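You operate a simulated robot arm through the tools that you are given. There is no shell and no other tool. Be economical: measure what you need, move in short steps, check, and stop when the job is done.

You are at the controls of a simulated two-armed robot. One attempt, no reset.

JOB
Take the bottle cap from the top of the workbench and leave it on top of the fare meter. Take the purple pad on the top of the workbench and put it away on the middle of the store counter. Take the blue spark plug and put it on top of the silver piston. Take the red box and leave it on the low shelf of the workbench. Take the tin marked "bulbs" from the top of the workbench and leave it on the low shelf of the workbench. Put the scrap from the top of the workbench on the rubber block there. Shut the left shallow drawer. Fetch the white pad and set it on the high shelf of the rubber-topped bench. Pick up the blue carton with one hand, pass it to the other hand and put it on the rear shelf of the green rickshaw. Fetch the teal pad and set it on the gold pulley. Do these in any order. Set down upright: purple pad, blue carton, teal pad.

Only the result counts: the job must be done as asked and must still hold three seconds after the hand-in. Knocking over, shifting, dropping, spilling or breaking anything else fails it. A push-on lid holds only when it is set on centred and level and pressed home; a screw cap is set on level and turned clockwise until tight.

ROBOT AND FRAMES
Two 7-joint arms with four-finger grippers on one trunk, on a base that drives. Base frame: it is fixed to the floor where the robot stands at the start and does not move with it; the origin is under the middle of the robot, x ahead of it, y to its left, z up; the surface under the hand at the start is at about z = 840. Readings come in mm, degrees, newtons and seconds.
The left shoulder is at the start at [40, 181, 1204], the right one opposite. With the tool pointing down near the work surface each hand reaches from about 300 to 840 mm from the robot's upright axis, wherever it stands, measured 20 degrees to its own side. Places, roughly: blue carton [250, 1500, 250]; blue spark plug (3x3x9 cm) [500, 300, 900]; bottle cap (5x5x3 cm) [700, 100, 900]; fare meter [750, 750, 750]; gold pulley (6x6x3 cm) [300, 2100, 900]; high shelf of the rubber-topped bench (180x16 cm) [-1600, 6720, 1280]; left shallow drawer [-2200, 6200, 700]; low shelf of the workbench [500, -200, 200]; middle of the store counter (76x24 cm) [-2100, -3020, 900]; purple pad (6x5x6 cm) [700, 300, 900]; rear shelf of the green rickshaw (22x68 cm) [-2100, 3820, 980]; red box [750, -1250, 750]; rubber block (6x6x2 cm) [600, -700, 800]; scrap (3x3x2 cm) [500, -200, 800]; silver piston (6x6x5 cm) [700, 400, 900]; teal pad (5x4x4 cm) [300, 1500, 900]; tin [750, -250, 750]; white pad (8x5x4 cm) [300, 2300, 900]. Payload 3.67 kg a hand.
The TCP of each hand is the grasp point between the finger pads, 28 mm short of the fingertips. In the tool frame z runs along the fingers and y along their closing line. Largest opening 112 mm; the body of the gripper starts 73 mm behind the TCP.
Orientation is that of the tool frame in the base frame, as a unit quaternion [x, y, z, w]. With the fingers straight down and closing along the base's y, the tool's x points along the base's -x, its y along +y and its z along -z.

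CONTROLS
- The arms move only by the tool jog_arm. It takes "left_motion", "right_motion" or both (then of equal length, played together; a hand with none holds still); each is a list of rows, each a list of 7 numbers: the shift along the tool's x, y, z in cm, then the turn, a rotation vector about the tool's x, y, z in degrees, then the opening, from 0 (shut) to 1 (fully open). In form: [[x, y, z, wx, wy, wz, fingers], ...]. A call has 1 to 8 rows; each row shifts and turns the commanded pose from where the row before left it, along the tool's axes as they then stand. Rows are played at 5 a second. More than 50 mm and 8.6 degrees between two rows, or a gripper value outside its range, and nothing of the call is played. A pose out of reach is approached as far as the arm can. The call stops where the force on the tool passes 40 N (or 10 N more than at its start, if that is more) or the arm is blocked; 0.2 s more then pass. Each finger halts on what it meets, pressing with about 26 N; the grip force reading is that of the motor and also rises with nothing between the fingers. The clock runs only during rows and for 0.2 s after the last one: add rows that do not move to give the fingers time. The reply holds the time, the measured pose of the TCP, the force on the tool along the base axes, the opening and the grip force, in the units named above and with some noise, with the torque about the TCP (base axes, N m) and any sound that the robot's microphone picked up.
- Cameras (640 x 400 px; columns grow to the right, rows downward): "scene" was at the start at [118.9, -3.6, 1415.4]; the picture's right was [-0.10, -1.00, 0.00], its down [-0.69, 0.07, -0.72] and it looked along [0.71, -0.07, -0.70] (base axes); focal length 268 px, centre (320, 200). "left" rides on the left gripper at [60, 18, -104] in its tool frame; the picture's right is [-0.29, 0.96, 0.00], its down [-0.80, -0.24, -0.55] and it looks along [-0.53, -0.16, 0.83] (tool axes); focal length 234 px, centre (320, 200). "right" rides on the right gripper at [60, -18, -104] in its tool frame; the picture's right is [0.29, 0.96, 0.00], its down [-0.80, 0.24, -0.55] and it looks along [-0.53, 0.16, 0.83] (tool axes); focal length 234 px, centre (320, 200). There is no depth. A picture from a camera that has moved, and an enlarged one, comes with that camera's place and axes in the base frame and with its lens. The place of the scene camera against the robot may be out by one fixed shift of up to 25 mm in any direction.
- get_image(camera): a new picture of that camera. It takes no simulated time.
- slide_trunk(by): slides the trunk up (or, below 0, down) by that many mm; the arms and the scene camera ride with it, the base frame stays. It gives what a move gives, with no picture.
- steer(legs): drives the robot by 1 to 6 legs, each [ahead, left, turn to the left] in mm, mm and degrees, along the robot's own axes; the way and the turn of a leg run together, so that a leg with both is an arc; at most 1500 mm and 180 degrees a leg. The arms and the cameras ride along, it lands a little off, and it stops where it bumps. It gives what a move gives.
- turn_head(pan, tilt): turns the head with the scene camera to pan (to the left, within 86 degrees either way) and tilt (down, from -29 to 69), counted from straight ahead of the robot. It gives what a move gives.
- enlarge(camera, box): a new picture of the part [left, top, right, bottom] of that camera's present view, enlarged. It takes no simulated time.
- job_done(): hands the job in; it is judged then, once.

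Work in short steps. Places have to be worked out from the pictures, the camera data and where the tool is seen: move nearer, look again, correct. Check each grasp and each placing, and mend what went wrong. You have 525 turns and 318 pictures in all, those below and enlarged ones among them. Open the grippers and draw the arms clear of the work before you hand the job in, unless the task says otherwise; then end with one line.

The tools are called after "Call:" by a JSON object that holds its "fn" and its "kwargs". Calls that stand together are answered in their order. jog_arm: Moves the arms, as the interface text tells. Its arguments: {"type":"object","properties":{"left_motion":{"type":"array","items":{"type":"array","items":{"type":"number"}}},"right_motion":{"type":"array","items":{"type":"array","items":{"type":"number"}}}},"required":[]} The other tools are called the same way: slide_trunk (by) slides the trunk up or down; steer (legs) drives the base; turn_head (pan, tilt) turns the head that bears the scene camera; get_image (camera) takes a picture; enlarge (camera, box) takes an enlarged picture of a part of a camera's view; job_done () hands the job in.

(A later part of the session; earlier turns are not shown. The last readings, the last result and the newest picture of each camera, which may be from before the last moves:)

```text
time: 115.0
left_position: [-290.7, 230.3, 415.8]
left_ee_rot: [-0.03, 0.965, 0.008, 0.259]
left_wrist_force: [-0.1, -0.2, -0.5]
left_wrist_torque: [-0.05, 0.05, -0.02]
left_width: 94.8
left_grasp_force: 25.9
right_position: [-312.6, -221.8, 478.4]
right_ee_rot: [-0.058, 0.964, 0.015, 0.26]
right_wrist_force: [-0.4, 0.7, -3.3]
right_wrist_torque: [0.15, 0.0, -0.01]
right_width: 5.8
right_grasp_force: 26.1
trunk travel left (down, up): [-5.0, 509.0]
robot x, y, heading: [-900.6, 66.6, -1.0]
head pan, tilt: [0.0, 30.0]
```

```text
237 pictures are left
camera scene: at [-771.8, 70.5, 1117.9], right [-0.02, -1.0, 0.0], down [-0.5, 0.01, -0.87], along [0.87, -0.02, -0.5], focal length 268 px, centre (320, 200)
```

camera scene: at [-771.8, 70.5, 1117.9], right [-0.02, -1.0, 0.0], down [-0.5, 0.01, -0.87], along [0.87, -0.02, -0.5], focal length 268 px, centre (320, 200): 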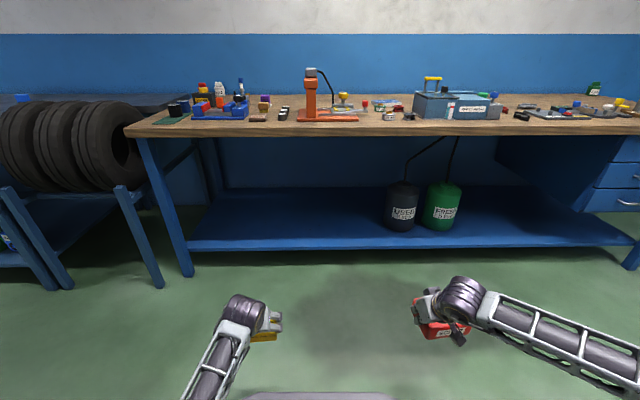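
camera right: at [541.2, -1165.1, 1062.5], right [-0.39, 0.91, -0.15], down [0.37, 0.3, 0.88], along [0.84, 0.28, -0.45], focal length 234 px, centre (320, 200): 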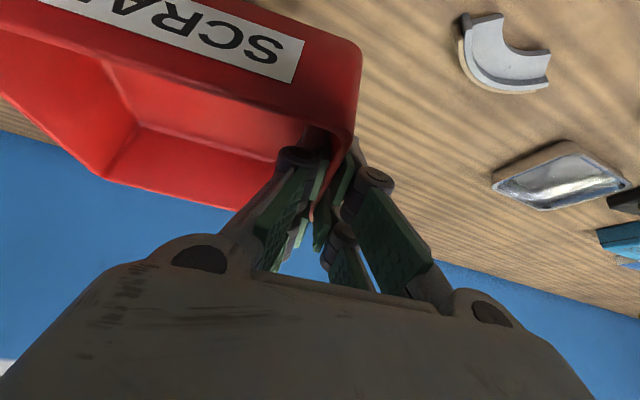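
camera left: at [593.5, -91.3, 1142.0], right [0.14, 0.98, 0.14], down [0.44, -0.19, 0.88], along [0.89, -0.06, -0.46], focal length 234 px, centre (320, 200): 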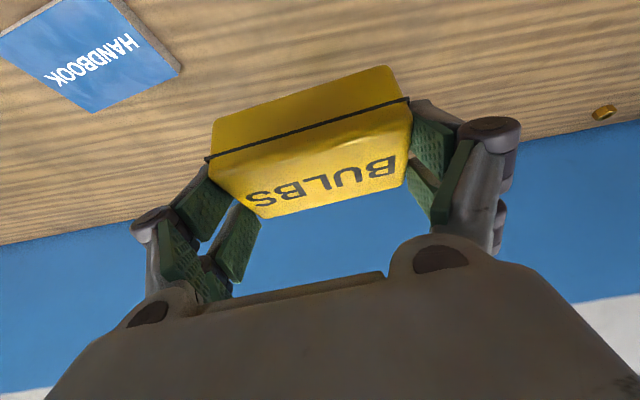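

Both items clear. Lower the rest of the way and move left 180 mm to keep the tray clear of the black canister.

Call:
{"fn": "jog_arm", "kwargs": {"left_motion": [[2.43, 0, 2.2, 0, 0, 0, 0.7], [2.43, 0, 2.2, 0, 0, 0, 0.7], [2.43, 0, 2.2, 0, 0, 0, 0.7], [2.43, 0, 2.2, 0, 0, 0, 0.7], [0, 0, 0, 0, 0, 0, 0.7]], "right_motion": [[2.8, 0, 3.8, 0, 0, 0, 0], [2.8, 0, 3.8, 0, 0, 0, 0], [2.8, 0, 3.8, 0, 0, 0, 0], [2.8, 0, 3.8, 0, 0, 0, 0], [0, 0, 0, 0, 0, 0, 0]]}}

Call:
{"fn": "steer", "kwargs": {"legs": [[0, 170, 0.8], [450, 0, 0]]}}

Call:
{"fn": "get_image", "kwargs": {"camera": "scene"}}

Call:
{"fn": "get_image", "kwargs": {"camera": "right"}}

Call:
{"fn": "get_image", "kwargs": {"camera": "left"}}

```text
time: 116.2
left_position: [-334.4, 227.4, 290.9]
left_ee_rot: [-0.03, 0.966, 0.008, 0.258]
left_wrist_force: [0.1, -0.2, -1.7]
left_wrist_torque: [0.0, 0.01, 0.0]
left_width: 94.6
left_grasp_force: 25.8
right_position: [-333.0, -223.0, 292.8]
right_ee_rot: [-0.058, 0.964, 0.014, 0.26]
right_wrist_force: [0.0, 0.5, -3.0]
right_wrist_torque: [0.15, 0.02, -0.02]
right_width: 6.0
right_grasp_force: 26.1
trunk travel left (down, up): [-5.0, 509.0]
robot x, y, heading: [-897.8, 69.8, -1.2]
head pan, tilt: [0.0, 30.0]
```

```text
time: 120.1
left_position: [117.2, 401.2, 292.3]
left_ee_rot: [-0.037, 0.966, 0.009, 0.257]
left_wrist_force: [0.6, 0.0, -1.4]
left_wrist_torque: [-0.01, -0.02, 0.01]
left_width: 94.6
left_grasp_force: 25.5
right_position: [122.7, -47.9, 293.4]
right_ee_rot: [-0.064, 0.963, 0.016, 0.26]
right_wrist_force: [0.9, 0.2, -3.2]
right_wrist_torque: [0.13, 0.05, 0.01]
right_width: 6.1
right_grasp_force: 26.2
trunk travel left (down, up): [-5.0, 509.0]
robot x, y, heading: [-448.0, 236.9, -0.6]
head pan, tilt: [0.0, 30.0]
```

```text
236 pictures are left
camera scene: at [-319.6, 239.9, 1117.9], right [-0.01, -1.0, 0.0], down [-0.5, 0.0, -0.87], along [0.87, -0.01, -0.5], focal length 268 px, centre (320, 200)
```

scene: 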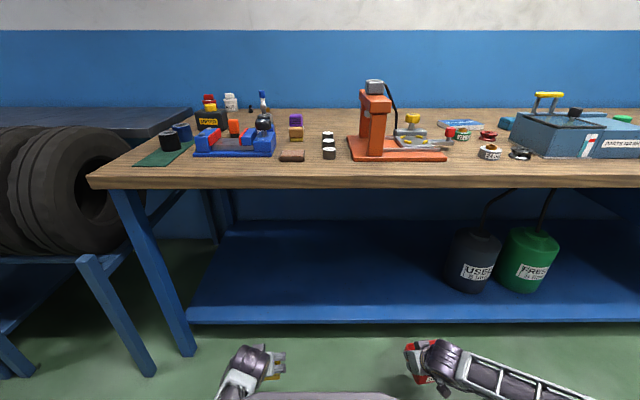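

```text
235 pictures are left
camera right: at [21.5, -79.3, 352.5], right [-0.37, 0.92, -0.15], down [0.37, 0.29, 0.88], along [0.85, 0.27, -0.45], focal length 234 px, centre (320, 200)
```

right: 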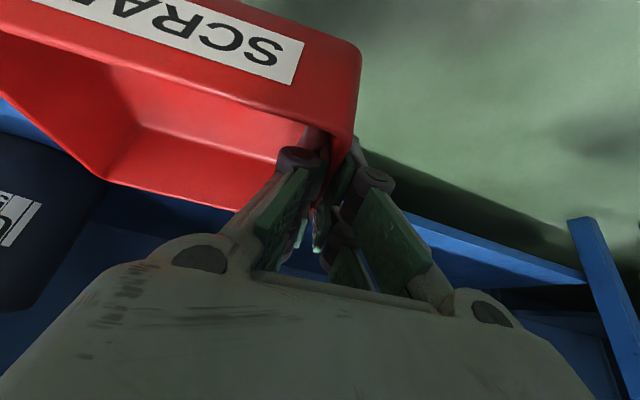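

```text
234 pictures are left
camera left: at [11.1, 412.8, 351.0], right [0.18, 0.97, 0.14], down [0.43, -0.21, 0.88], along [0.88, -0.09, -0.46], focal length 234 px, centre (320, 200)
```

left: 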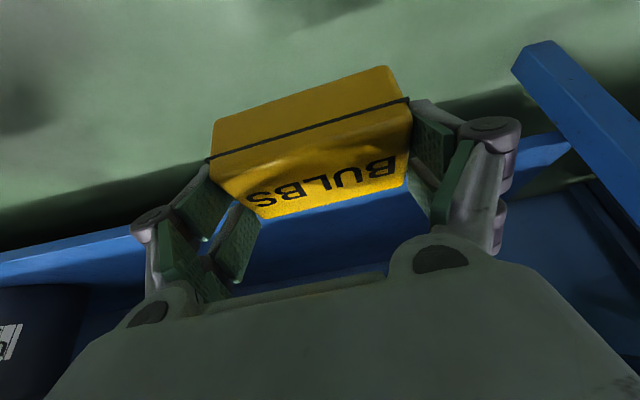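

Clear so far. Drive forward so hands go under the bench above the shelf.

Call:
{"fn": "steer", "kwargs": {"legs": [[200, 0, 0.5]]}}

Call:
{"fn": "get_image", "kwargs": {"camera": "left"}}

Call:
{"fn": "get_image", "kwargs": {"camera": "scene"}}

```text
time: 121.7
left_position: [311.9, 405.1, 292.7]
left_ee_rot: [-0.039, 0.965, 0.01, 0.258]
left_wrist_force: [-0.1, -0.1, -1.1]
left_wrist_torque: [0.03, 0.04, 0.01]
left_width: 94.7
left_grasp_force: 26.6
right_position: [321.6, -43.8, 291.4]
right_ee_rot: [-0.066, 0.963, 0.017, 0.26]
right_wrist_force: [0.0, -0.1, -2.0]
right_wrist_torque: [0.15, 0.03, -0.02]
right_width: 5.9
right_grasp_force: 26.2
trunk travel left (down, up): [-5.0, 509.0]
robot x, y, heading: [-246.4, 235.0, 0.1]
head pan, tilt: [0.0, 30.0]
```

```text
233 pictures are left
camera left: at [206.9, 414.9, 350.8], right [0.17, 0.97, 0.14], down [0.43, -0.2, 0.88], along [0.88, -0.09, -0.46], focal length 234 px, centre (320, 200)
```

left: 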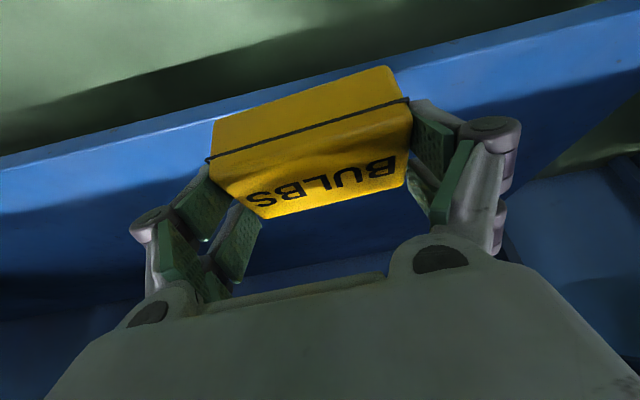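

```text
232 pictures are left
camera scene: at [-122.5, 239.9, 1117.9], right [0.0, -1.0, 0.0], down [-0.5, 0.0, -0.87], along [0.87, 0.0, -0.5], focal length 268 px, centre (320, 200)
```

scene: 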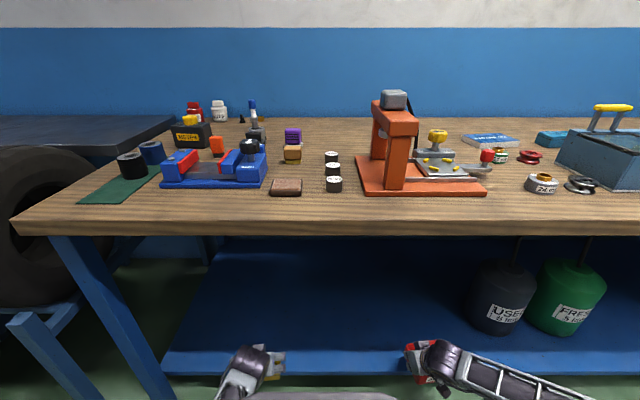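

Lip at x≈345, z≈170–190. Drive 130 mm further.

Call:
{"fn": "steer", "kwargs": {"legs": [[140, 0, 0]]}}

Call:
{"fn": "get_image", "kwargs": {"camera": "left"}}

Call:
{"fn": "get_image", "kwargs": {"camera": "right"}}

```text
time: 123.0
left_position: [455.3, 406.2, 290.9]
left_ee_rot: [-0.04, 0.965, 0.01, 0.258]
left_wrist_force: [0.2, -0.8, 0.0]
left_wrist_torque: [-0.04, 0.0, 0.01]
left_width: 94.6
left_grasp_force: 26.0
right_position: [464.9, -44.0, 293.5]
right_ee_rot: [-0.068, 0.963, 0.017, 0.26]
right_wrist_force: [-0.1, -0.1, -2.3]
right_wrist_torque: [0.1, 0.04, 0.04]
right_width: 6.0
right_grasp_force: 25.7
trunk travel left (down, up): [-5.0, 509.0]
robot x, y, heading: [-107.2, 237.5, 0.1]
head pan, tilt: [0.0, 30.0]
```

```text
231 pictures are left
camera left: at [349.0, 415.7, 350.7], right [0.17, 0.98, 0.14], down [0.43, -0.2, 0.88], along [0.88, -0.09, -0.46], focal length 234 px, centre (320, 200)
```

left: 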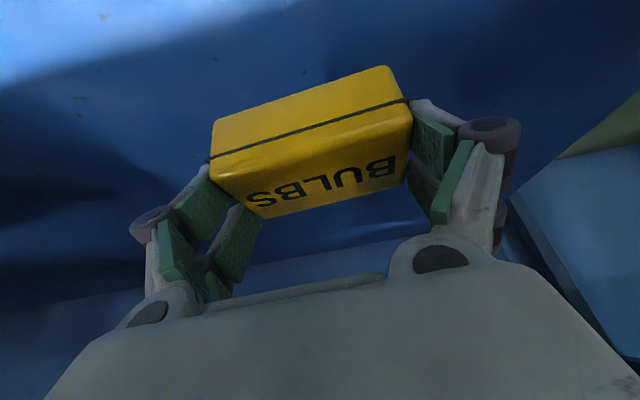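

```text
230 pictures are left
camera right: at [363.0, -76.3, 352.1], right [-0.38, 0.91, -0.15], down [0.37, 0.3, 0.88], along [0.85, 0.28, -0.45], focal length 234 px, centre (320, 200)
```

right: 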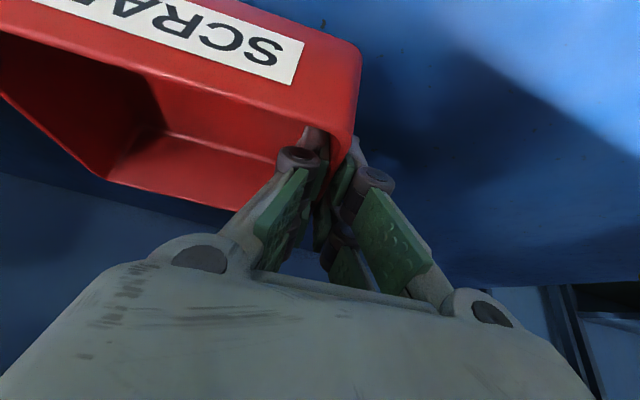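

Both are over the shelf. Lower together in stages until contact.

Call:
{"fn": "jog_arm", "kwargs": {"left_motion": [[0.75, 0, 1.3, 0, 0, 0, 0.7], [0.75, 0, 1.3, 0, 0, 0, 0.7], [0.25, 0, 0.43, 0, 0, 0, 0.7], [0.25, 0, 0.43, 0, 0, 0, 0.7], [0, 0, 0, 0, 0, 0, 0.7]], "right_motion": [[0.75, 0, 1.3, 0, 0, 0, 0], [0.75, 0, 1.3, 0, 0, 0, 0], [0.25, 0, 0.43, 0, 0, 0, 0], [0.25, 0, 0.43, 0, 0, 0, 0], [0, 0, 0, 0, 0, 0, 0]]}}

Call:
{"fn": "jog_arm", "kwargs": {"left_motion": [[0.2, 0, 0.35, 0, 0, 0, 0.7], [0.2, 0, 0.35, 0, 0, 0, 0.7], [0.2, 0, 0.35, 0, 0, 0, 0.7], [0, 0, 0, 0, 0, 0, 0.7]], "right_motion": [[0.2, 0, 0.35, 0, 0, 0, 0], [0.2, 0, 0.35, 0, 0, 0, 0], [0.2, 0, 0.35, 0, 0, 0, 0], [0, 0, 0, 0, 0, 0, 0]]}}

```text
time: 124.2
left_position: [454.4, 406.5, 250.3]
left_ee_rot: [-0.041, 0.965, 0.011, 0.258]
left_wrist_force: [-0.4, 0.7, -1.3]
left_wrist_torque: [0.0, -0.01, 0.02]
left_width: 94.7
left_grasp_force: 25.8
right_position: [464.1, -42.5, 252.2]
right_ee_rot: [-0.068, 0.963, 0.017, 0.26]
right_wrist_force: [0.5, 0.2, -3.5]
right_wrist_torque: [0.18, 0.04, -0.01]
right_width: 5.9
right_grasp_force: 26.0
trunk travel left (down, up): [-5.0, 509.0]
robot x, y, heading: [-104.5, 234.6, -0.1]
head pan, tilt: [0.0, 30.0]
```

```text
time: 125.2
left_position: [454.3, 407.4, 240.2]
left_ee_rot: [-0.041, 0.965, 0.011, 0.258]
left_wrist_force: [0.3, -0.1, -0.5]
left_wrist_torque: [0.0, -0.04, 0.0]
left_width: 94.6
left_grasp_force: 25.7
right_position: [464.8, -44.3, 240.4]
right_ee_rot: [-0.067, 0.963, 0.017, 0.261]
right_wrist_force: [-0.2, -0.3, -3.1]
right_wrist_torque: [0.18, 0.01, 0.01]
right_width: 6.0
right_grasp_force: 25.5
trunk travel left (down, up): [-5.0, 509.0]
robot x, y, heading: [-108.6, 236.4, 0.3]
head pan, tilt: [0.0, 30.0]
```

Call:
{"fn": "jog_arm", "kwargs": {"left_motion": [[0.2, 0, 0.35, 0, 0, 0, 0.7], [0.2, 0, 0.35, 0, 0, 0, 0.7], [0.2, 0, 0.35, 0, 0, 0, 0.7], [0.2, 0, 0.35, 0, 0, 0, 0.7], [0, 0, 0, 0, 0, 0, 0.7]], "right_motion": [[0.2, 0, 0.35, 0, 0, 0, 0], [0.2, 0, 0.35, 0, 0, 0, 0], [0.2, 0, 0.35, 0, 0, 0, 0], [0.2, 0, 0.35, 0, 0, 0, 0], [0, 0, 0, 0, 0, 0, 0]]}}

Call:
{"fn": "get_image", "kwargs": {"camera": "left"}}

```text
time: 126.4
left_position: [455.3, 405.7, 224.4]
left_ee_rot: [-0.042, 0.965, 0.012, 0.257]
left_wrist_force: [0.2, 0.4, -1.6]
left_wrist_torque: [0.0, -0.02, -0.02]
left_width: 94.9
left_grasp_force: 25.6
right_position: [464.2, -44.0, 224.4]
right_ee_rot: [-0.067, 0.963, 0.016, 0.26]
right_wrist_force: [-1.0, -0.2, -2.4]
right_wrist_torque: [0.14, -0.01, 0.01]
right_width: 5.9
right_grasp_force: 26.2
trunk travel left (down, up): [-5.0, 509.0]
robot x, y, heading: [-107.2, 238.6, 0.3]
head pan, tilt: [0.0, 30.0]
```

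```text
229 pictures are left
camera left: at [349.7, 415.9, 282.7], right [0.17, 0.98, 0.14], down [0.43, -0.2, 0.88], along [0.89, -0.09, -0.46], focal length 234 px, centre (320, 200)
```

left: 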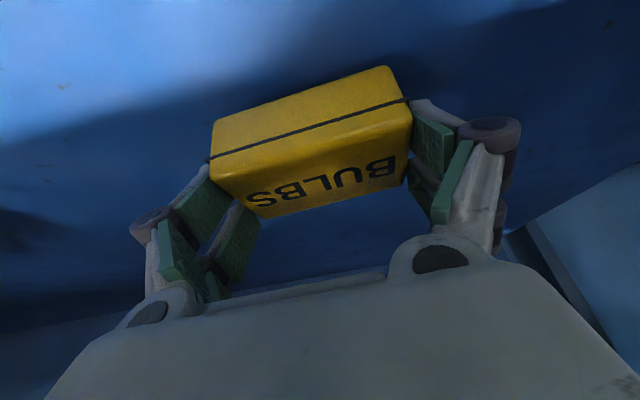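

No contact yet; continue down.

Call:
{"fn": "jog_arm", "kwargs": {"left_motion": [[0.2, 0, 0.35, 0, 0, 0, 0.7], [0.2, 0, 0.35, 0, 0, 0, 0.7], [0.2, 0, 0.35, 0, 0, 0, 0.7], [0, 0, 0, 0, 0, 0, 0.7]], "right_motion": [[0.2, 0, 0.35, 0, 0, 0, 0], [0.2, 0, 0.35, 0, 0, 0, 0], [0.2, 0, 0.35, 0, 0, 0, 0], [0, 0, 0, 0, 0, 0, 0]]}}

Call:
{"fn": "jog_arm", "kwargs": {"left_motion": [[0.2, 0, 0.35, 0, 0, 0, 0.7], [0.2, 0, 0.35, 0, 0, 0, 0.7], [0.2, 0, 0.35, 0, 0, 0, 0.7], [0, 0, 0, 0, 0, 0, 0.7]], "right_motion": [[0.2, 0, 0.35, 0, 0, 0, 0], [0.2, 0, 0.35, 0, 0, 0, 0], [0.2, 0, 0.35, 0, 0, 0, 0], [0, 0, 0, 0, 0, 0, 0]]}}

```text
time: 127.4
left_position: [453.9, 405.1, 211.4]
left_ee_rot: [-0.04, 0.965, 0.011, 0.258]
left_wrist_force: [0.4, -0.6, -0.4]
left_wrist_torque: [0.01, -0.01, 0.02]
left_width: 94.5
left_grasp_force: 25.9
right_position: [464.3, -45.5, 212.7]
right_ee_rot: [-0.067, 0.963, 0.017, 0.26]
right_wrist_force: [0.6, 1.2, -2.9]
right_wrist_torque: [0.16, 0.02, -0.03]
right_width: 5.9
right_grasp_force: 25.9
trunk travel left (down, up): [-5.0, 509.0]
robot x, y, heading: [-108.4, 232.9, 0.1]
head pan, tilt: [0.0, 30.0]
```

```text
time: 128.4
left_position: [455.6, 405.4, 202.8]
left_ee_rot: [-0.04, 0.964, 0.009, 0.261]
left_wrist_force: [6.1, 1.3, 15.0]
left_wrist_torque: [0.12, -0.24, -0.1]
left_width: 94.7
left_grasp_force: 26.4
right_position: [466.5, -44.3, 206.0]
right_ee_rot: [-0.067, 0.962, 0.017, 0.264]
right_wrist_force: [-1.6, -2.6, 26.2]
right_wrist_torque: [-0.04, -0.29, -0.04]
right_width: 5.9
right_grasp_force: 26.2
trunk travel left (down, up): [-5.0, 509.0]
robot x, y, heading: [-106.4, 234.8, 0.2]
head pan, tilt: [0.0, 30.0]
```

Both touch the shelf (z≈162). Release both and withdraw upward.

Call:
{"fn": "jog_arm", "kwargs": {"left_motion": [[-0.1, 0, -0.17, 0, 0, 0, 0.72], [0, 0, 0, 0, 0, 0, 0.9], [0, 0, 0, 0, 0, 0, 1], [0, 0, 0, 0, 0, 0, 1], [-1, 0, -1.73, 0, 0, 0, 1], [-1, 0, -1.73, 0, 0, 0, 1], [-1.5, 0, -2.6, 0, 0, 0, 1], [0, 0, 0, 0, 0, 0, 1]], "right_motion": [[-0.1, 0, -0.17, 0, 0, 0, 0.05], [0, 0, 0, 0, 0, 0, 0.2], [0, 0, 0, 0, 0, 0, 0.35], [0, 0, 0, 0, 0, 0, 0.35], [-1, 0, -1.73, 0, 0, 0, 0.35], [-1, 0, -1.73, 0, 0, 0, 0.35], [-1.5, 0, -2.6, 0, 0, 0, 0.35], [0, 0, 0, 0, 0, 0, 0.35]]}}

Call:
{"fn": "get_image", "kwargs": {"camera": "left"}}

Call:
{"fn": "get_image", "kwargs": {"camera": "right"}}

```text
time: 130.2
left_position: [455.4, 408.2, 272.6]
left_ee_rot: [-0.04, 0.965, 0.012, 0.258]
left_wrist_force: [-0.1, -0.7, 0.4]
left_wrist_torque: [-0.02, 0.01, -0.01]
left_width: 112.1
left_grasp_force: 0.2
right_position: [466.2, -43.1, 273.4]
right_ee_rot: [-0.068, 0.963, 0.015, 0.26]
right_wrist_force: [-0.3, -0.7, 0.5]
right_wrist_torque: [-0.02, -0.01, 0.01]
right_width: 39.4
right_grasp_force: 0.0
trunk travel left (down, up): [-5.0, 509.0]
robot x, y, heading: [-111.3, 235.7, 0.0]
head pan, tilt: [0.0, 30.0]
```

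```text
228 pictures are left
camera left: at [350.3, 417.8, 330.9], right [0.17, 0.97, 0.15], down [0.43, -0.21, 0.88], along [0.89, -0.08, -0.46], focal length 234 px, centre (320, 200)
```

left: 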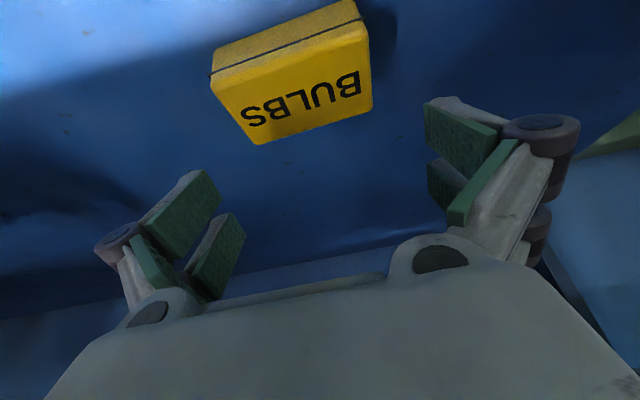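

```text
227 pictures are left
camera right: at [365.2, -76.0, 332.7], right [-0.38, 0.91, -0.15], down [0.37, 0.3, 0.88], along [0.85, 0.28, -0.45], focal length 234 px, centre (320, 200)
```

right: 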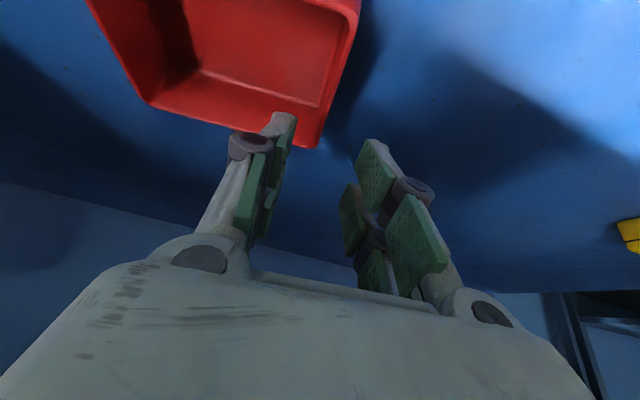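

Both are set on the shelf. Back straight out and raise the trunk.

Call:
{"fn": "steer", "kwargs": {"legs": [[-700, 0, 0]]}}

Call:
{"fn": "slide_trunk", "kwargs": {"by": 320}}

Call:
{"fn": "get_image", "kwargs": {"camera": "scene"}}

```text
time: 134.2
left_position: [-259.4, 404.6, 271.3]
left_ee_rot: [-0.035, 0.966, 0.011, 0.258]
left_wrist_force: [0.3, 0.4, 0.8]
left_wrist_torque: [-0.02, -0.02, 0.01]
left_width: 112.0
left_grasp_force: 0.0
right_position: [-253.0, -48.5, 273.5]
right_ee_rot: [-0.063, 0.963, 0.016, 0.26]
right_wrist_force: [0.3, -0.3, 0.1]
right_wrist_torque: [0.02, -0.02, 0.01]
right_width: 39.3
right_grasp_force: 0.0
trunk travel left (down, up): [-5.0, 509.0]
robot x, y, heading: [-823.9, 235.4, -0.7]
head pan, tilt: [0.0, 30.0]
```

```text
time: 137.4
left_position: [-259.4, 404.9, 591.2]
left_ee_rot: [-0.035, 0.965, 0.011, 0.259]
left_wrist_force: [0.5, -0.2, 0.1]
left_wrist_torque: [0.03, -0.02, 0.02]
left_width: 111.9
left_grasp_force: 0.1
right_position: [-253.1, -46.4, 591.7]
right_ee_rot: [-0.063, 0.964, 0.015, 0.259]
right_wrist_force: [-0.8, 0.0, 0.3]
right_wrist_torque: [-0.01, 0.01, -0.01]
right_width: 39.3
right_grasp_force: 0.0
trunk travel left (down, up): [-325.0, 189.0]
robot x, y, heading: [-822.4, 238.1, -0.5]
head pan, tilt: [0.0, 30.0]
```

```text
226 pictures are left
camera scene: at [-697.9, 242.0, 1436.9], right [-0.01, -1.0, 0.0], down [-0.5, 0.01, -0.87], along [0.87, -0.01, -0.5], focal length 268 px, centre (320, 200)
```

scene: 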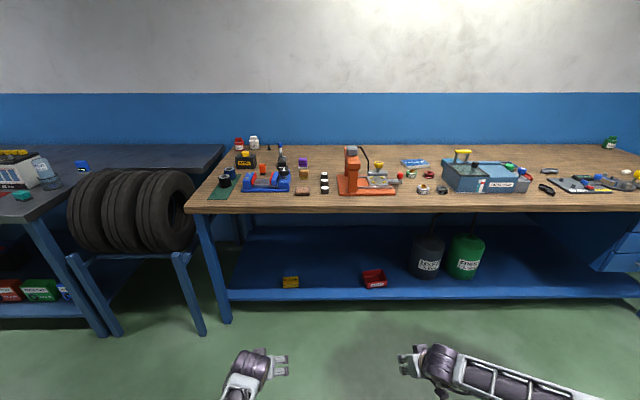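

Both items are visible on the low shelf. Raise the hands and return the tools to vertical.

Call:
{"fn": "jog_arm", "kwargs": {"left_motion": [[-2.45, 0, -4.25, 0, 0, 0, 1], [-2.45, 0, -4.25, 0, 0, 0, 1], [-2.45, 0, -4.25, 0, 0, 0, 1], [-2.45, 0, -4.25, 0, 0, 0, 1], [-2.45, 0, -4.25, 0, 0, 0, 1], [-2.45, 0, -4.25, 0, 0, 0, 1], [-2.45, 0, -4.25, 0, 0, 0, 1], [-2.45, 0, -4.25, 0, 0, 0, 1]], "right_motion": [[-2.45, 0, -4.25, 0, 0, 0, 1], [-2.45, 0, -4.25, 0, 0, 0, 1], [-2.45, 0, -4.25, 0, 0, 0, 1], [-2.45, 0, -4.25, 0, 0, 0, 1], [-2.45, 0, -4.25, 0, 0, 0, 1], [-2.45, 0, -4.25, 0, 0, 0, 1], [-2.45, 0, -4.25, 0, 0, 0, 1], [-2.45, 0, -4.25, 0, 0, 0, 1]]}}

Call:
{"fn": "jog_arm", "kwargs": {"left_motion": [[-2.45, 0, -4.25, 0, 0, 0, 1], [-2.45, 0, -4.25, 0, 0, 0, 1], [-2.45, 0, -4.25, 0, 0, 0, 1], [0, 0, 0, 0, 7.5, 0, 1], [0, 0, 0, 0, 7.5, 0, 1], [0, 0, 0, 0, 7.5, 0, 1], [0, 0, 0, 0, 7.5, 0, 1], [0, 0, 0, 0, 0, 4.5, 1]], "right_motion": [[-2.45, 0, -4.25, 0, 0, 0, 1], [-2.45, 0, -4.25, 0, 0, 0, 1], [-2.45, 0, -4.25, 0, 0, 0, 1], [0, 0, 0, 0, 7.5, 0, 1], [0, 0, 0, 0, 7.5, 0, 1], [0, 0, 0, 0, 7.5, 0, 1], [0, 0, 0, 0, 7.5, 0, 1], [0, 0, 0, 0, 0, 8, 1]]}}

Call:
{"fn": "steer", "kwargs": {"legs": [[820, -60, 0.5]]}}

Call:
{"fn": "get_image", "kwargs": {"camera": "left"}}

```text
time: 139.1
left_position: [-316.7, 414.7, 843.6]
left_ee_rot: [-0.031, 0.986, 0.03, 0.163]
left_wrist_force: [-0.3, -0.5, 0.6]
left_wrist_torque: [-0.01, -0.01, -0.03]
left_width: 112.1
left_grasp_force: 0.1
right_position: [-254.9, -44.9, 944.8]
right_ee_rot: [-0.062, 0.964, 0.014, 0.26]
right_wrist_force: [0.1, -0.1, 0.5]
right_wrist_torque: [0.03, 0.01, -0.01]
right_width: 111.9
right_grasp_force: 0.0
trunk travel left (down, up): [-325.0, 189.0]
robot x, y, heading: [-827.1, 240.0, -0.5]
head pan, tilt: [0.0, 30.0]
stopped in row 8 (left hand): the arm was blocked; the commanded pose is now the measured one
```

```text
time: 139.8
left_position: [-339.3, 484.4, 857.8]
left_ee_rot: [-0.03, 0.987, 0.129, 0.089]
left_wrist_force: [0.0, 0.3, 0.1]
left_wrist_torque: [0.01, 0.0, 0.02]
left_width: 112.1
left_grasp_force: 0.1
left hand out of reach, approached as far as the arm can: row 3
right_position: [-255.2, -42.5, 1044.9]
right_ee_rot: [-0.064, 0.963, 0.014, 0.261]
right_wrist_force: [1.1, 0.9, 0.0]
right_wrist_torque: [0.01, 0.07, 0.0]
right_width: 111.7
right_grasp_force: 0.2
trunk travel left (down, up): [-325.0, 189.0]
robot x, y, heading: [-825.9, 240.7, -0.3]
head pan, tilt: [0.0, 30.0]
stopped in row 3 (left hand): the arm was blocked; the commanded pose is now the measured one
```

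```text
time: 143.1
left_position: [274.6, 422.4, 861.5]
left_ee_rot: [-0.021, 0.989, 0.13, 0.074]
left_wrist_force: [-4.7, 0.3, -1.3]
left_wrist_torque: [0.12, 0.11, -0.35]
left_width: 112.5
left_grasp_force: 0.0
right_position: [360.0, -105.0, 1048.3]
right_ee_rot: [-0.056, 0.964, 0.014, 0.261]
right_wrist_force: [-0.3, 0.5, -0.1]
right_wrist_torque: [0.0, -0.02, 0.02]
right_width: 111.8
right_grasp_force: 0.1
trunk travel left (down, up): [-325.0, 189.0]
robot x, y, heading: [-207.0, 185.4, -1.6]
head pan, tilt: [0.0, 30.0]
stopped in leg 1: the force on the tool passed its limit at 146 N (the readings are from after the stop); the commanded pose is now the measured one
```

```text
225 pictures are left
camera left: at [199.8, 413.3, 954.4], right [0.23, 0.93, 0.29], down [0.72, -0.36, 0.59], along [0.65, 0.07, -0.76], focal length 234 px, centre (320, 200)
```

left: 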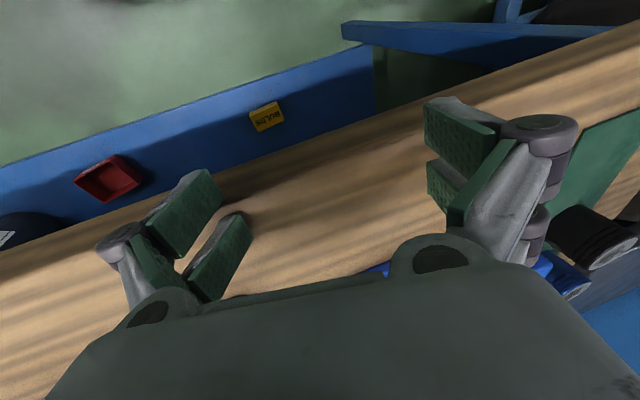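

The left arm jammed low and bumped the bench edge. Back off immediately and inspect.

Call:
{"fn": "steer", "kwargs": {"legs": [[-450, 0, 0]]}}

Call:
{"fn": "get_image", "kwargs": {"camera": "scene"}}

```text
time: 145.9
left_position: [-172.7, 434.6, 862.0]
left_ee_rot: [-0.023, 0.988, 0.129, 0.076]
left_wrist_force: [0.7, -0.3, -0.1]
left_wrist_torque: [-0.02, -0.03, 0.01]
left_width: 112.0
left_grasp_force: 0.1
right_position: [-84.8, -92.5, 1048.3]
right_ee_rot: [-0.058, 0.964, 0.013, 0.26]
right_wrist_force: [0.4, 0.9, 0.3]
right_wrist_torque: [0.0, 0.0, 0.01]
right_width: 112.1
right_grasp_force: 0.0
trunk travel left (down, up): [-325.0, 189.0]
robot x, y, heading: [-652.4, 193.6, -1.2]
head pan, tilt: [0.0, 30.0]
```

```text
224 pictures are left
camera scene: at [-525.9, 196.0, 1437.1], right [-0.02, -1.0, 0.0], down [-0.5, 0.01, -0.87], along [0.87, -0.02, -0.5], focal length 268 px, centre (320, 200)
```

scene: 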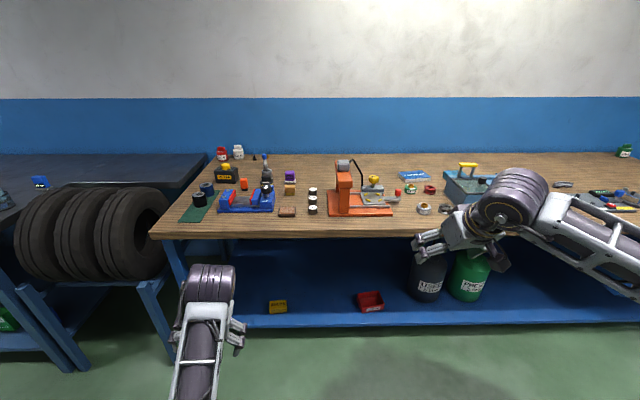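

Call:
{"fn": "enlarge", "kwargs": {"camera": "scene", "box": [170, 130, 410, 230]}}

```text
2.67 times, centred on (290, 180) of scene
camera zoom: at [-525.9, 196.0, 1437.1], right [-0.02, -1.0, 0.0], down [-0.5, 0.01, -0.87], along [0.87, -0.02, -0.5], focal length 715 px, centre (400, 253)
```

zoom: 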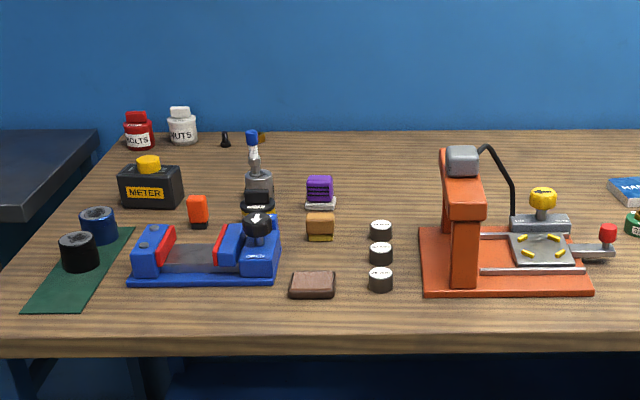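

Everything is intact. Free the left arm: move it forward, then restore vertical orientation.

Call:
{"fn": "jog_arm", "kwargs": {"left_motion": [[-4, 1, 0, 0, 0, 0, 1], [-4, 1, 0, 0, 0, 0, 1], [0, 0, 0, 4.9, 2.9, 0.9, 1], [0, 0, 0, 4.9, 2.9, 0.9, 1], [0, 0, 0, 4.9, 2.9, 0.9, 1], [0, 0, 0, 0, 0, 0, 1]]}}

```text
time: 147.0
left_position: [-94.2, 542.3, 881.8]
left_ee_rot: [-0.039, 0.993, 0.113, 0.022]
left_wrist_force: [0.3, -0.5, 0.2]
left_wrist_torque: [0.04, 0.02, -0.02]
left_width: 111.9
left_grasp_force: 0.1
left hand out of reach, approached as far as the arm can: row 5
right_position: [-83.6, -91.8, 1046.8]
right_ee_rot: [-0.06, 0.964, 0.015, 0.26]
right_wrist_force: [-1.2, -0.1, 0.7]
right_wrist_torque: [0.0, 0.0, 0.03]
right_width: 111.8
right_grasp_force: 0.0
trunk travel left (down, up): [-325.0, 189.0]
robot x, y, heading: [-654.6, 195.7, -1.1]
head pan, tilt: [0.0, 30.0]
stopped in row 5 (left hand): the arm was blocked; the commanded pose is now the measured one
```

Partly freed; now try moving up and forward.

Call:
{"fn": "jog_arm", "kwargs": {"left_motion": [[-3, 0, -3, 0, 0, 0, 1], [-3, 0, -3, 0, 0, 0, 1], [-1, 0, -4, 0, 0, 0, 1], [0, 0, 0, 0, 0, 0, 1]]}}

Call:
{"fn": "turn_head", "kwargs": {"pan": 20, "tilt": 45}}

Call:
{"fn": "get_image", "kwargs": {"camera": "scene"}}

```text
time: 148.0
left_position: [-30.7, 539.0, 983.5]
left_ee_rot: [-0.046, 0.991, 0.122, 0.021]
left_wrist_force: [-0.4, -0.5, 0.6]
left_wrist_torque: [-0.04, -0.01, 0.0]
left_width: 111.9
left_grasp_force: 0.1
right_position: [-84.9, -91.9, 1047.0]
right_ee_rot: [-0.058, 0.964, 0.013, 0.26]
right_wrist_force: [-0.4, -0.3, 0.9]
right_wrist_torque: [0.0, 0.0, 0.03]
right_width: 112.1
right_grasp_force: 0.1
trunk travel left (down, up): [-325.0, 189.0]
robot x, y, heading: [-653.8, 194.6, -1.1]
head pan, tilt: [0.0, 30.0]
```

```text
time: 148.8
left_position: [-30.8, 539.3, 985.0]
left_ee_rot: [-0.048, 0.991, 0.12, 0.022]
left_wrist_force: [-1.2, -0.3, 0.3]
left_wrist_torque: [-0.02, 0.0, 0.02]
left_width: 112.1
left_grasp_force: 0.1
right_position: [-83.7, -92.6, 1047.4]
right_ee_rot: [-0.059, 0.963, 0.014, 0.261]
right_wrist_force: [-0.2, 0.4, -0.3]
right_wrist_torque: [-0.01, 0.01, -0.02]
right_width: 111.9
right_grasp_force: 0.0
trunk travel left (down, up): [-325.0, 189.0]
robot x, y, heading: [-654.5, 191.9, -0.9]
head pan, tilt: [20.0, 45.0]
```

```text
222 pictures are left
camera scene: at [-538.6, 224.1, 1414.2], right [0.32, -0.95, 0.0], down [-0.67, -0.23, -0.71], along [0.67, 0.23, -0.71], focal length 268 px, centre (320, 200)
```

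scene: 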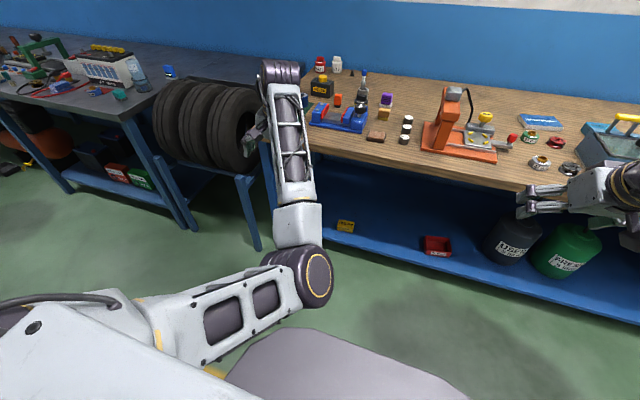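

Continue: straighten orientation and raise to z≈1130.

Call:
{"fn": "jog_arm", "kwargs": {"left_motion": [[0, 0, -3, 6.9, 1.25, 2.75, 1], [0, 0, -3, 6.9, 1.25, 2.75, 1], [0, 0, -4.5, 0, 0, 0, 1], [0, 0, -4, 0, 0, 0, 1], [0, 0, 0, 0, 0, 0, 1]], "right_motion": [[0, 0, 0, 0, 7.5, 0, 1], [0, 0, 0, 0, 7.5, 0, 1], [0, 0, 0, 0, 7.5, 0, 1], [0, 0, 0, 0, 7.5, 0, 1], [0, 0, 0, 0, 0, 6, 1]]}}

Call:
{"fn": "get_image", "kwargs": {"camera": "scene"}}

```text
time: 150.0
left_position: [15.0, 549.2, 1112.2]
left_ee_rot: [0.01, 1.0, -0.008, 0.0]
left_wrist_force: [0.6, -0.4, 0.9]
left_wrist_torque: [-0.01, -0.03, 0.01]
left_width: 112.0
left_grasp_force: 0.1
left hand out of reach, approached as far as the arm can: row 1, 2, 3, 4
right_position: [-85.3, -92.6, 1049.0]
right_ee_rot: [-0.007, 1.0, -0.003, 0.002]
right_wrist_force: [-0.4, 0.0, 1.1]
right_wrist_torque: [0.0, -0.03, 0.0]
right_width: 112.0
right_grasp_force: 0.0
trunk travel left (down, up): [-325.0, 189.0]
robot x, y, heading: [-653.0, 195.1, -0.9]
head pan, tilt: [20.0, 45.0]
```

```text
221 pictures are left
camera scene: at [-538.9, 224.0, 1414.2], right [0.32, -0.95, 0.0], down [-0.67, -0.23, -0.71], along [0.67, 0.23, -0.71], focal length 268 px, centre (320, 200)
```

scene: 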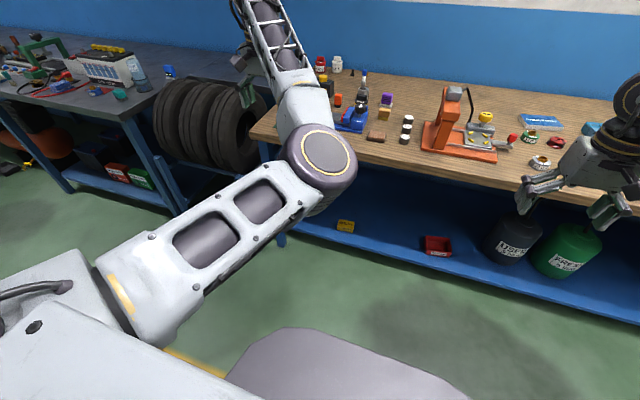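

The left elbow has flipped inward. In open space I move the hand to the front centre to see whether the elbow swings back out.

Call:
{"fn": "jog_arm", "kwargs": {"left_motion": [[2.4, -3.9, 1, 0, 0, 0, 1], [2.4, -3.9, 1, 0, 0, 0, 1], [2.4, -3.9, 1, 0, 0, 0, 1], [2.4, -3.9, 1, 0, 0, 0, 1], [2.4, -3.9, 1, 0, 0, 0, 1], [2.4, -3.9, 1, 0, 0, 0, 1]]}}

Call:
{"fn": "get_image", "kwargs": {"camera": "scene"}}

```text
time: 151.4
left_position: [60.0, 405.4, 1006.8]
left_ee_rot: [0.01, 1.0, -0.007, -0.001]
left_wrist_force: [0.1, -0.2, 0.2]
left_wrist_torque: [-0.01, -0.01, -0.02]
left_width: 112.0
left_grasp_force: 0.1
left hand out of reach, approached as far as the arm can: row 1, 2, 3, 4, 5, 6
right_position: [-84.0, -91.1, 1048.4]
right_ee_rot: [-0.008, 1.0, -0.002, 0.003]
right_wrist_force: [0.5, -0.2, 0.2]
right_wrist_torque: [-0.02, 0.01, 0.01]
right_width: 111.8
right_grasp_force: 0.1
trunk travel left (down, up): [-325.0, 189.0]
robot x, y, heading: [-651.9, 195.0, -0.9]
head pan, tilt: [20.0, 45.0]
```

```text
220 pictures are left
camera scene: at [-538.1, 223.5, 1414.1], right [0.33, -0.95, 0.0], down [-0.67, -0.23, -0.71], along [0.67, 0.23, -0.71], focal length 268 px, centre (320, 200)
```

scene: 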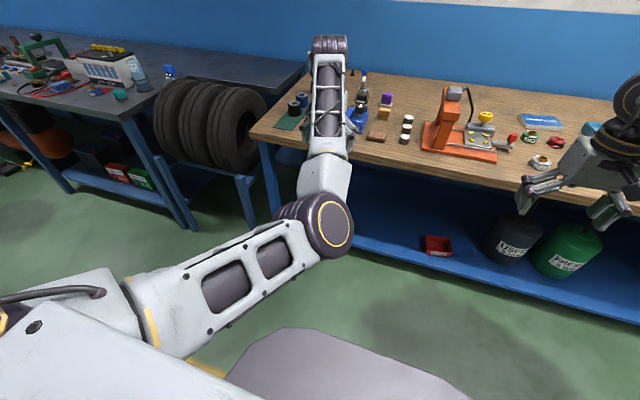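

Still constrained. Reverse the path: lower the hand (free space) and see if the elbow swings back.

Call:
{"fn": "jog_arm", "kwargs": {"left_motion": [[0, 0, 4.8, 0, 0, 0, 1], [0, 0, 4.8, 0, 0, 0, 1], [0, 0, 4.8, 0, 0, 0, 1], [0, 0, 4.8, 0, 0, 0, 1], [0, 0, 4.8, 0, 0, 0, 1], [0, 0, 4.8, 0, 0, 0, 1]]}}

Call:
{"fn": "get_image", "kwargs": {"camera": "scene"}}

```text
time: 152.8
left_position: [59.0, 402.9, 715.6]
left_ee_rot: [0.01, 1.0, -0.009, -0.001]
left_wrist_force: [0.7, 0.1, -0.3]
left_wrist_torque: [0.01, 0.06, 0.0]
left_width: 112.2
left_grasp_force: 0.0
right_position: [-84.0, -92.1, 1048.7]
right_ee_rot: [-0.008, 1.0, -0.002, 0.002]
right_wrist_force: [0.2, -1.0, 0.4]
right_wrist_torque: [0.0, 0.04, 0.01]
right_width: 112.1
right_grasp_force: 0.0
trunk travel left (down, up): [-325.0, 189.0]
robot x, y, heading: [-652.8, 195.7, -1.2]
head pan, tilt: [20.0, 45.0]
```

```text
219 pictures are left
camera scene: at [-537.5, 224.7, 1414.1], right [0.32, -0.95, 0.0], down [-0.67, -0.23, -0.71], along [0.67, 0.23, -0.71], focal length 268 px, centre (320, 200)
```

scene: 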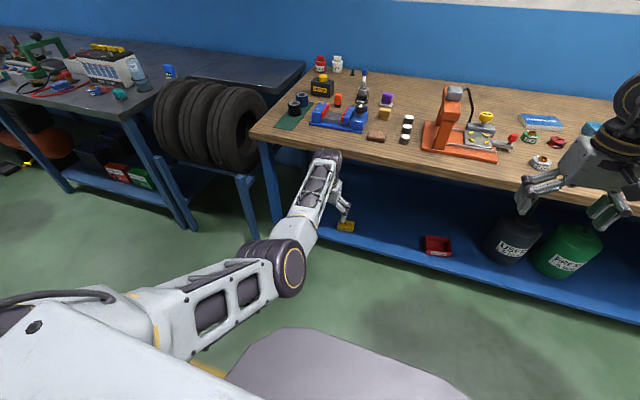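

Responding now. Move the hand across toward the right and nearer, which should push the elbow outward.

Call:
{"fn": "jog_arm", "kwargs": {"left_motion": [[1, -4.5, 1, 0, 0, 0, 1], [1, -4.5, 1, 0, 0, 0, 1], [1, -4.5, 1, 0, 0, 0, 1], [1, -4.5, 1, 0, 0, 0, 1], [1, -4.5, 1, 0, 0, 0, 1], [1, -4.5, 1, 0, 0, 0, 1], [1, -3, 1, 0, 0, 0, 1]]}}

Call:
{"fn": "get_image", "kwargs": {"camera": "scene"}}

```text
time: 154.4
left_position: [-6.8, 118.7, 663.7]
left_ee_rot: [-0.005, 1.0, -0.005, 0.005]
left_wrist_force: [-1.3, -0.7, -2.3]
left_wrist_torque: [-0.05, -0.18, -0.02]
left_width: 112.0
left_grasp_force: 0.1
left hand out of reach, approached as far as the arm can: row 7
right_position: [-85.3, -92.8, 1050.1]
right_ee_rot: [-0.007, 1.0, -0.001, 0.003]
right_wrist_force: [-0.1, 0.5, -0.1]
right_wrist_torque: [0.04, -0.04, -0.01]
right_width: 112.1
right_grasp_force: 0.0
trunk travel left (down, up): [-325.0, 189.0]
robot x, y, heading: [-649.3, 192.8, -1.0]
head pan, tilt: [20.0, 45.0]
```

```text
218 pictures are left
camera scene: at [-539.1, 222.7, 1414.3], right [0.32, -0.95, 0.0], down [-0.67, -0.23, -0.71], along [0.67, 0.23, -0.71], focal length 268 px, centre (320, 200)
```

scene: 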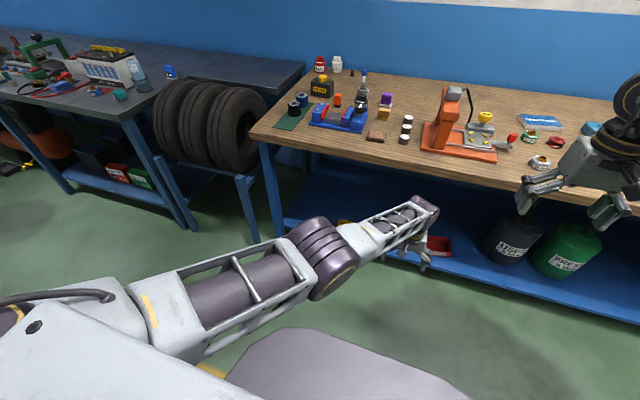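

Arm nearly straight now; raise the hand here and see which way the elbow bends.

Call:
{"fn": "jog_arm", "kwargs": {"left_motion": [[0, 1, -4.5, 0, 0, 0, 1], [0, 1, -4.5, 0, 0, 0, 1], [0, 1, -4.5, 0, 0, 0, 1], [0, 1, -4.5, 0, 0, 0, 1], [0, 1, -4.5, 0, 0, 0, 1], [0, 1, -4.5, 0, 0, 0, 1]]}}

Call:
{"fn": "get_image", "kwargs": {"camera": "scene"}}

```text
time: 155.8
left_position: [-18.4, 168.0, 925.4]
left_ee_rot: [0.009, 1.0, -0.006, -0.003]
left_wrist_force: [0.1, 0.1, -0.2]
left_wrist_torque: [0.01, 0.0, -0.02]
left_width: 112.2
left_grasp_force: 0.0
right_position: [-85.4, -91.4, 1048.0]
right_ee_rot: [-0.008, 1.0, -0.003, 0.002]
right_wrist_force: [-0.4, 0.3, 0.5]
right_wrist_torque: [-0.05, 0.03, 0.01]
right_width: 112.1
right_grasp_force: 0.1
trunk travel left (down, up): [-325.0, 189.0]
robot x, y, heading: [-650.2, 198.3, -1.2]
head pan, tilt: [20.0, 45.0]
```

```text
217 pictures are left
camera scene: at [-538.0, 226.5, 1414.1], right [0.32, -0.95, 0.0], down [-0.67, -0.23, -0.71], along [0.67, 0.23, -0.71], focal length 268 px, centre (320, 200)
```

scene: 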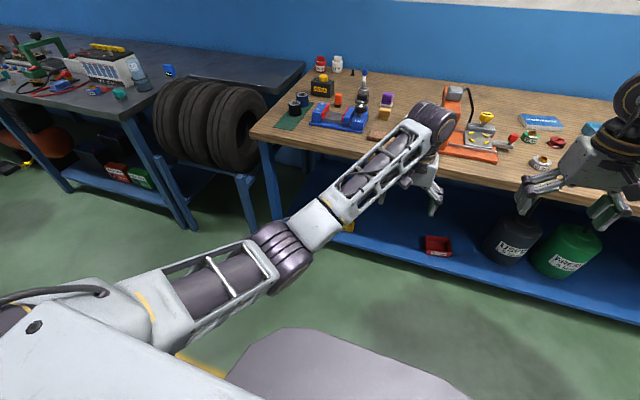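

The elbow is now on the outside. Raise and pull the hand back gently.

Call:
{"fn": "jog_arm", "kwargs": {"left_motion": [[1.5, 1, -4, 0, 0, 0, 1], [1.5, 1, -4, 0, 0, 0, 1], [1.5, 1, -4, 0, 0, 0, 1], [1.5, 1, -4, 0, 0, 0, 1], [1.5, 1, -4, 0, 0, 0, 1], [0, 0, 0, 0, 0, 0, 1]]}}

Call:
{"fn": "get_image", "kwargs": {"camera": "scene"}}

```text
time: 157.2
left_position: [-92.7, 221.9, 1124.5]
left_ee_rot: [0.009, 1.0, -0.007, -0.002]
left_wrist_force: [0.3, 0.6, -0.1]
left_wrist_torque: [0.02, 0.0, -0.04]
left_width: 112.0
left_grasp_force: 0.0
right_position: [-85.2, -91.7, 1048.4]
right_ee_rot: [-0.007, 1.0, -0.001, 0.002]
right_wrist_force: [0.6, -1.0, -0.3]
right_wrist_torque: [-0.01, 0.0, 0.01]
right_width: 112.0
right_grasp_force: 0.1
trunk travel left (down, up): [-325.0, 189.0]
robot x, y, heading: [-653.0, 196.3, -1.0]
head pan, tilt: [20.0, 45.0]
```

```text
216 pictures are left
camera scene: at [-537.8, 224.0, 1414.1], right [0.32, -0.95, 0.0], down [-0.67, -0.23, -0.71], along [0.67, 0.23, -0.71], focal length 268 px, centre (320, 200)
```

scene: 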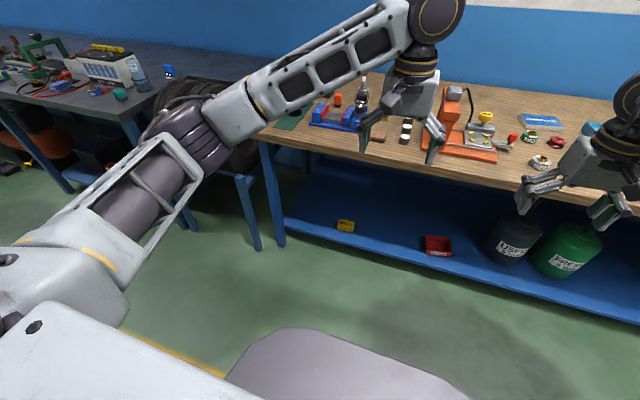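

Elbow restored. Raise the right hand, shift left hand outward, and drive to the bench for the purple pad.

Call:
{"fn": "jog_arm", "kwargs": {"left_motion": [[0, 4.5, 0, 0, 0, 0, 0.8], [0, 4.5, 0, 0, 0, 0, 0.8], [0, 4.5, -0.5, 0, 0, 0, 0.8], [0, 0, 0, 0, 0, 0, 0.8]], "right_motion": [[0, -2, -4, 0, 0, 0, 1], [0, -2, -4, 0, 0, 0, 1], [0, 0, -1, 0, 0, 0, 1], [0, 0, 0, 0, 0, 0, 1]]}}

Call:
{"fn": "steer", "kwargs": {"legs": [[630, -45, 1]]}}

Call:
{"fn": "get_image", "kwargs": {"camera": "left"}}

Call:
{"fn": "get_image", "kwargs": {"camera": "scene"}}

```text
time: 158.2
left_position: [-91.7, 357.2, 1125.3]
left_ee_rot: [0.01, 1.0, -0.006, -0.003]
left_wrist_force: [-0.3, -0.3, 0.5]
left_wrist_torque: [0.04, -0.04, 0.0]
left_width: 89.6
left_grasp_force: 0.1
right_position: [-83.1, -133.4, 1138.3]
right_ee_rot: [-0.009, 1.0, -0.001, 0.001]
right_wrist_force: [1.1, 0.4, -0.9]
right_wrist_torque: [0.04, 0.02, -0.02]
right_width: 112.0
right_grasp_force: 0.1
trunk travel left (down, up): [-325.0, 189.0]
robot x, y, heading: [-652.1, 195.9, -0.8]
head pan, tilt: [20.0, 45.0]
```

```text
time: 161.8
left_position: [524.8, 333.2, 1124.8]
left_ee_rot: [-0.008, 1.0, -0.008, -0.002]
left_wrist_force: [0.1, 0.2, 0.2]
left_wrist_torque: [0.0, 0.01, 0.0]
left_width: 89.6
left_grasp_force: 0.1
right_position: [549.6, -157.7, 1138.1]
right_ee_rot: [-0.025, 1.0, -0.001, 0.003]
right_wrist_force: [0.1, -0.9, 0.5]
right_wrist_torque: [0.02, -0.01, -0.02]
right_width: 112.1
right_grasp_force: 0.0
trunk travel left (down, up): [-325.0, 189.0]
robot x, y, heading: [-30.5, 149.4, 0.9]
head pan, tilt: [20.0, 45.0]
```

```text
215 pictures are left
camera left: at [464.1, 351.6, 1227.2], right [0.27, 0.96, -0.02], down [0.8, -0.22, 0.56], along [0.53, -0.16, -0.83], focal length 234 px, centre (320, 200)
```

left: 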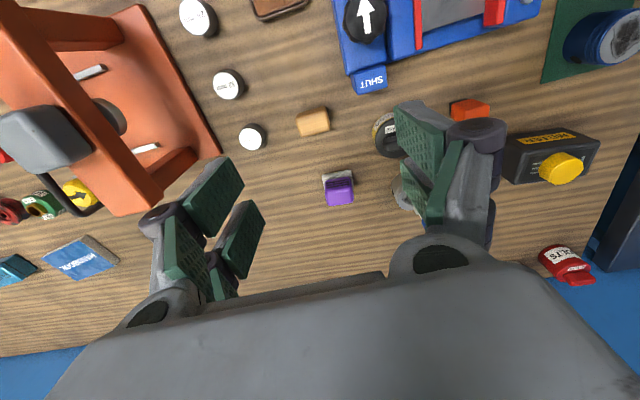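

```text
214 pictures are left
camera scene: at [83.1, 181.5, 1414.2], right [0.36, -0.93, 0.0], down [-0.66, -0.25, -0.71], along [0.66, 0.25, -0.71], focal length 268 px, centre (320, 200)
```

scene: 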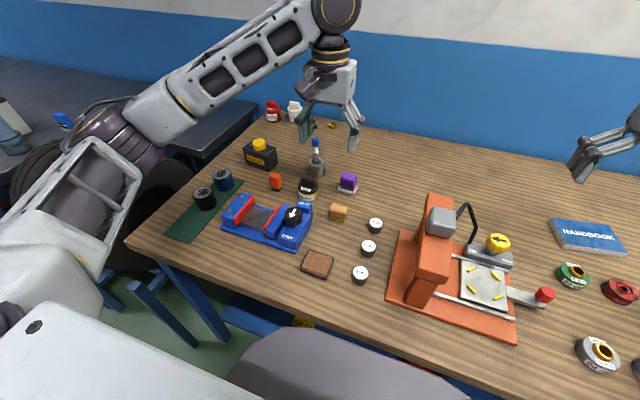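

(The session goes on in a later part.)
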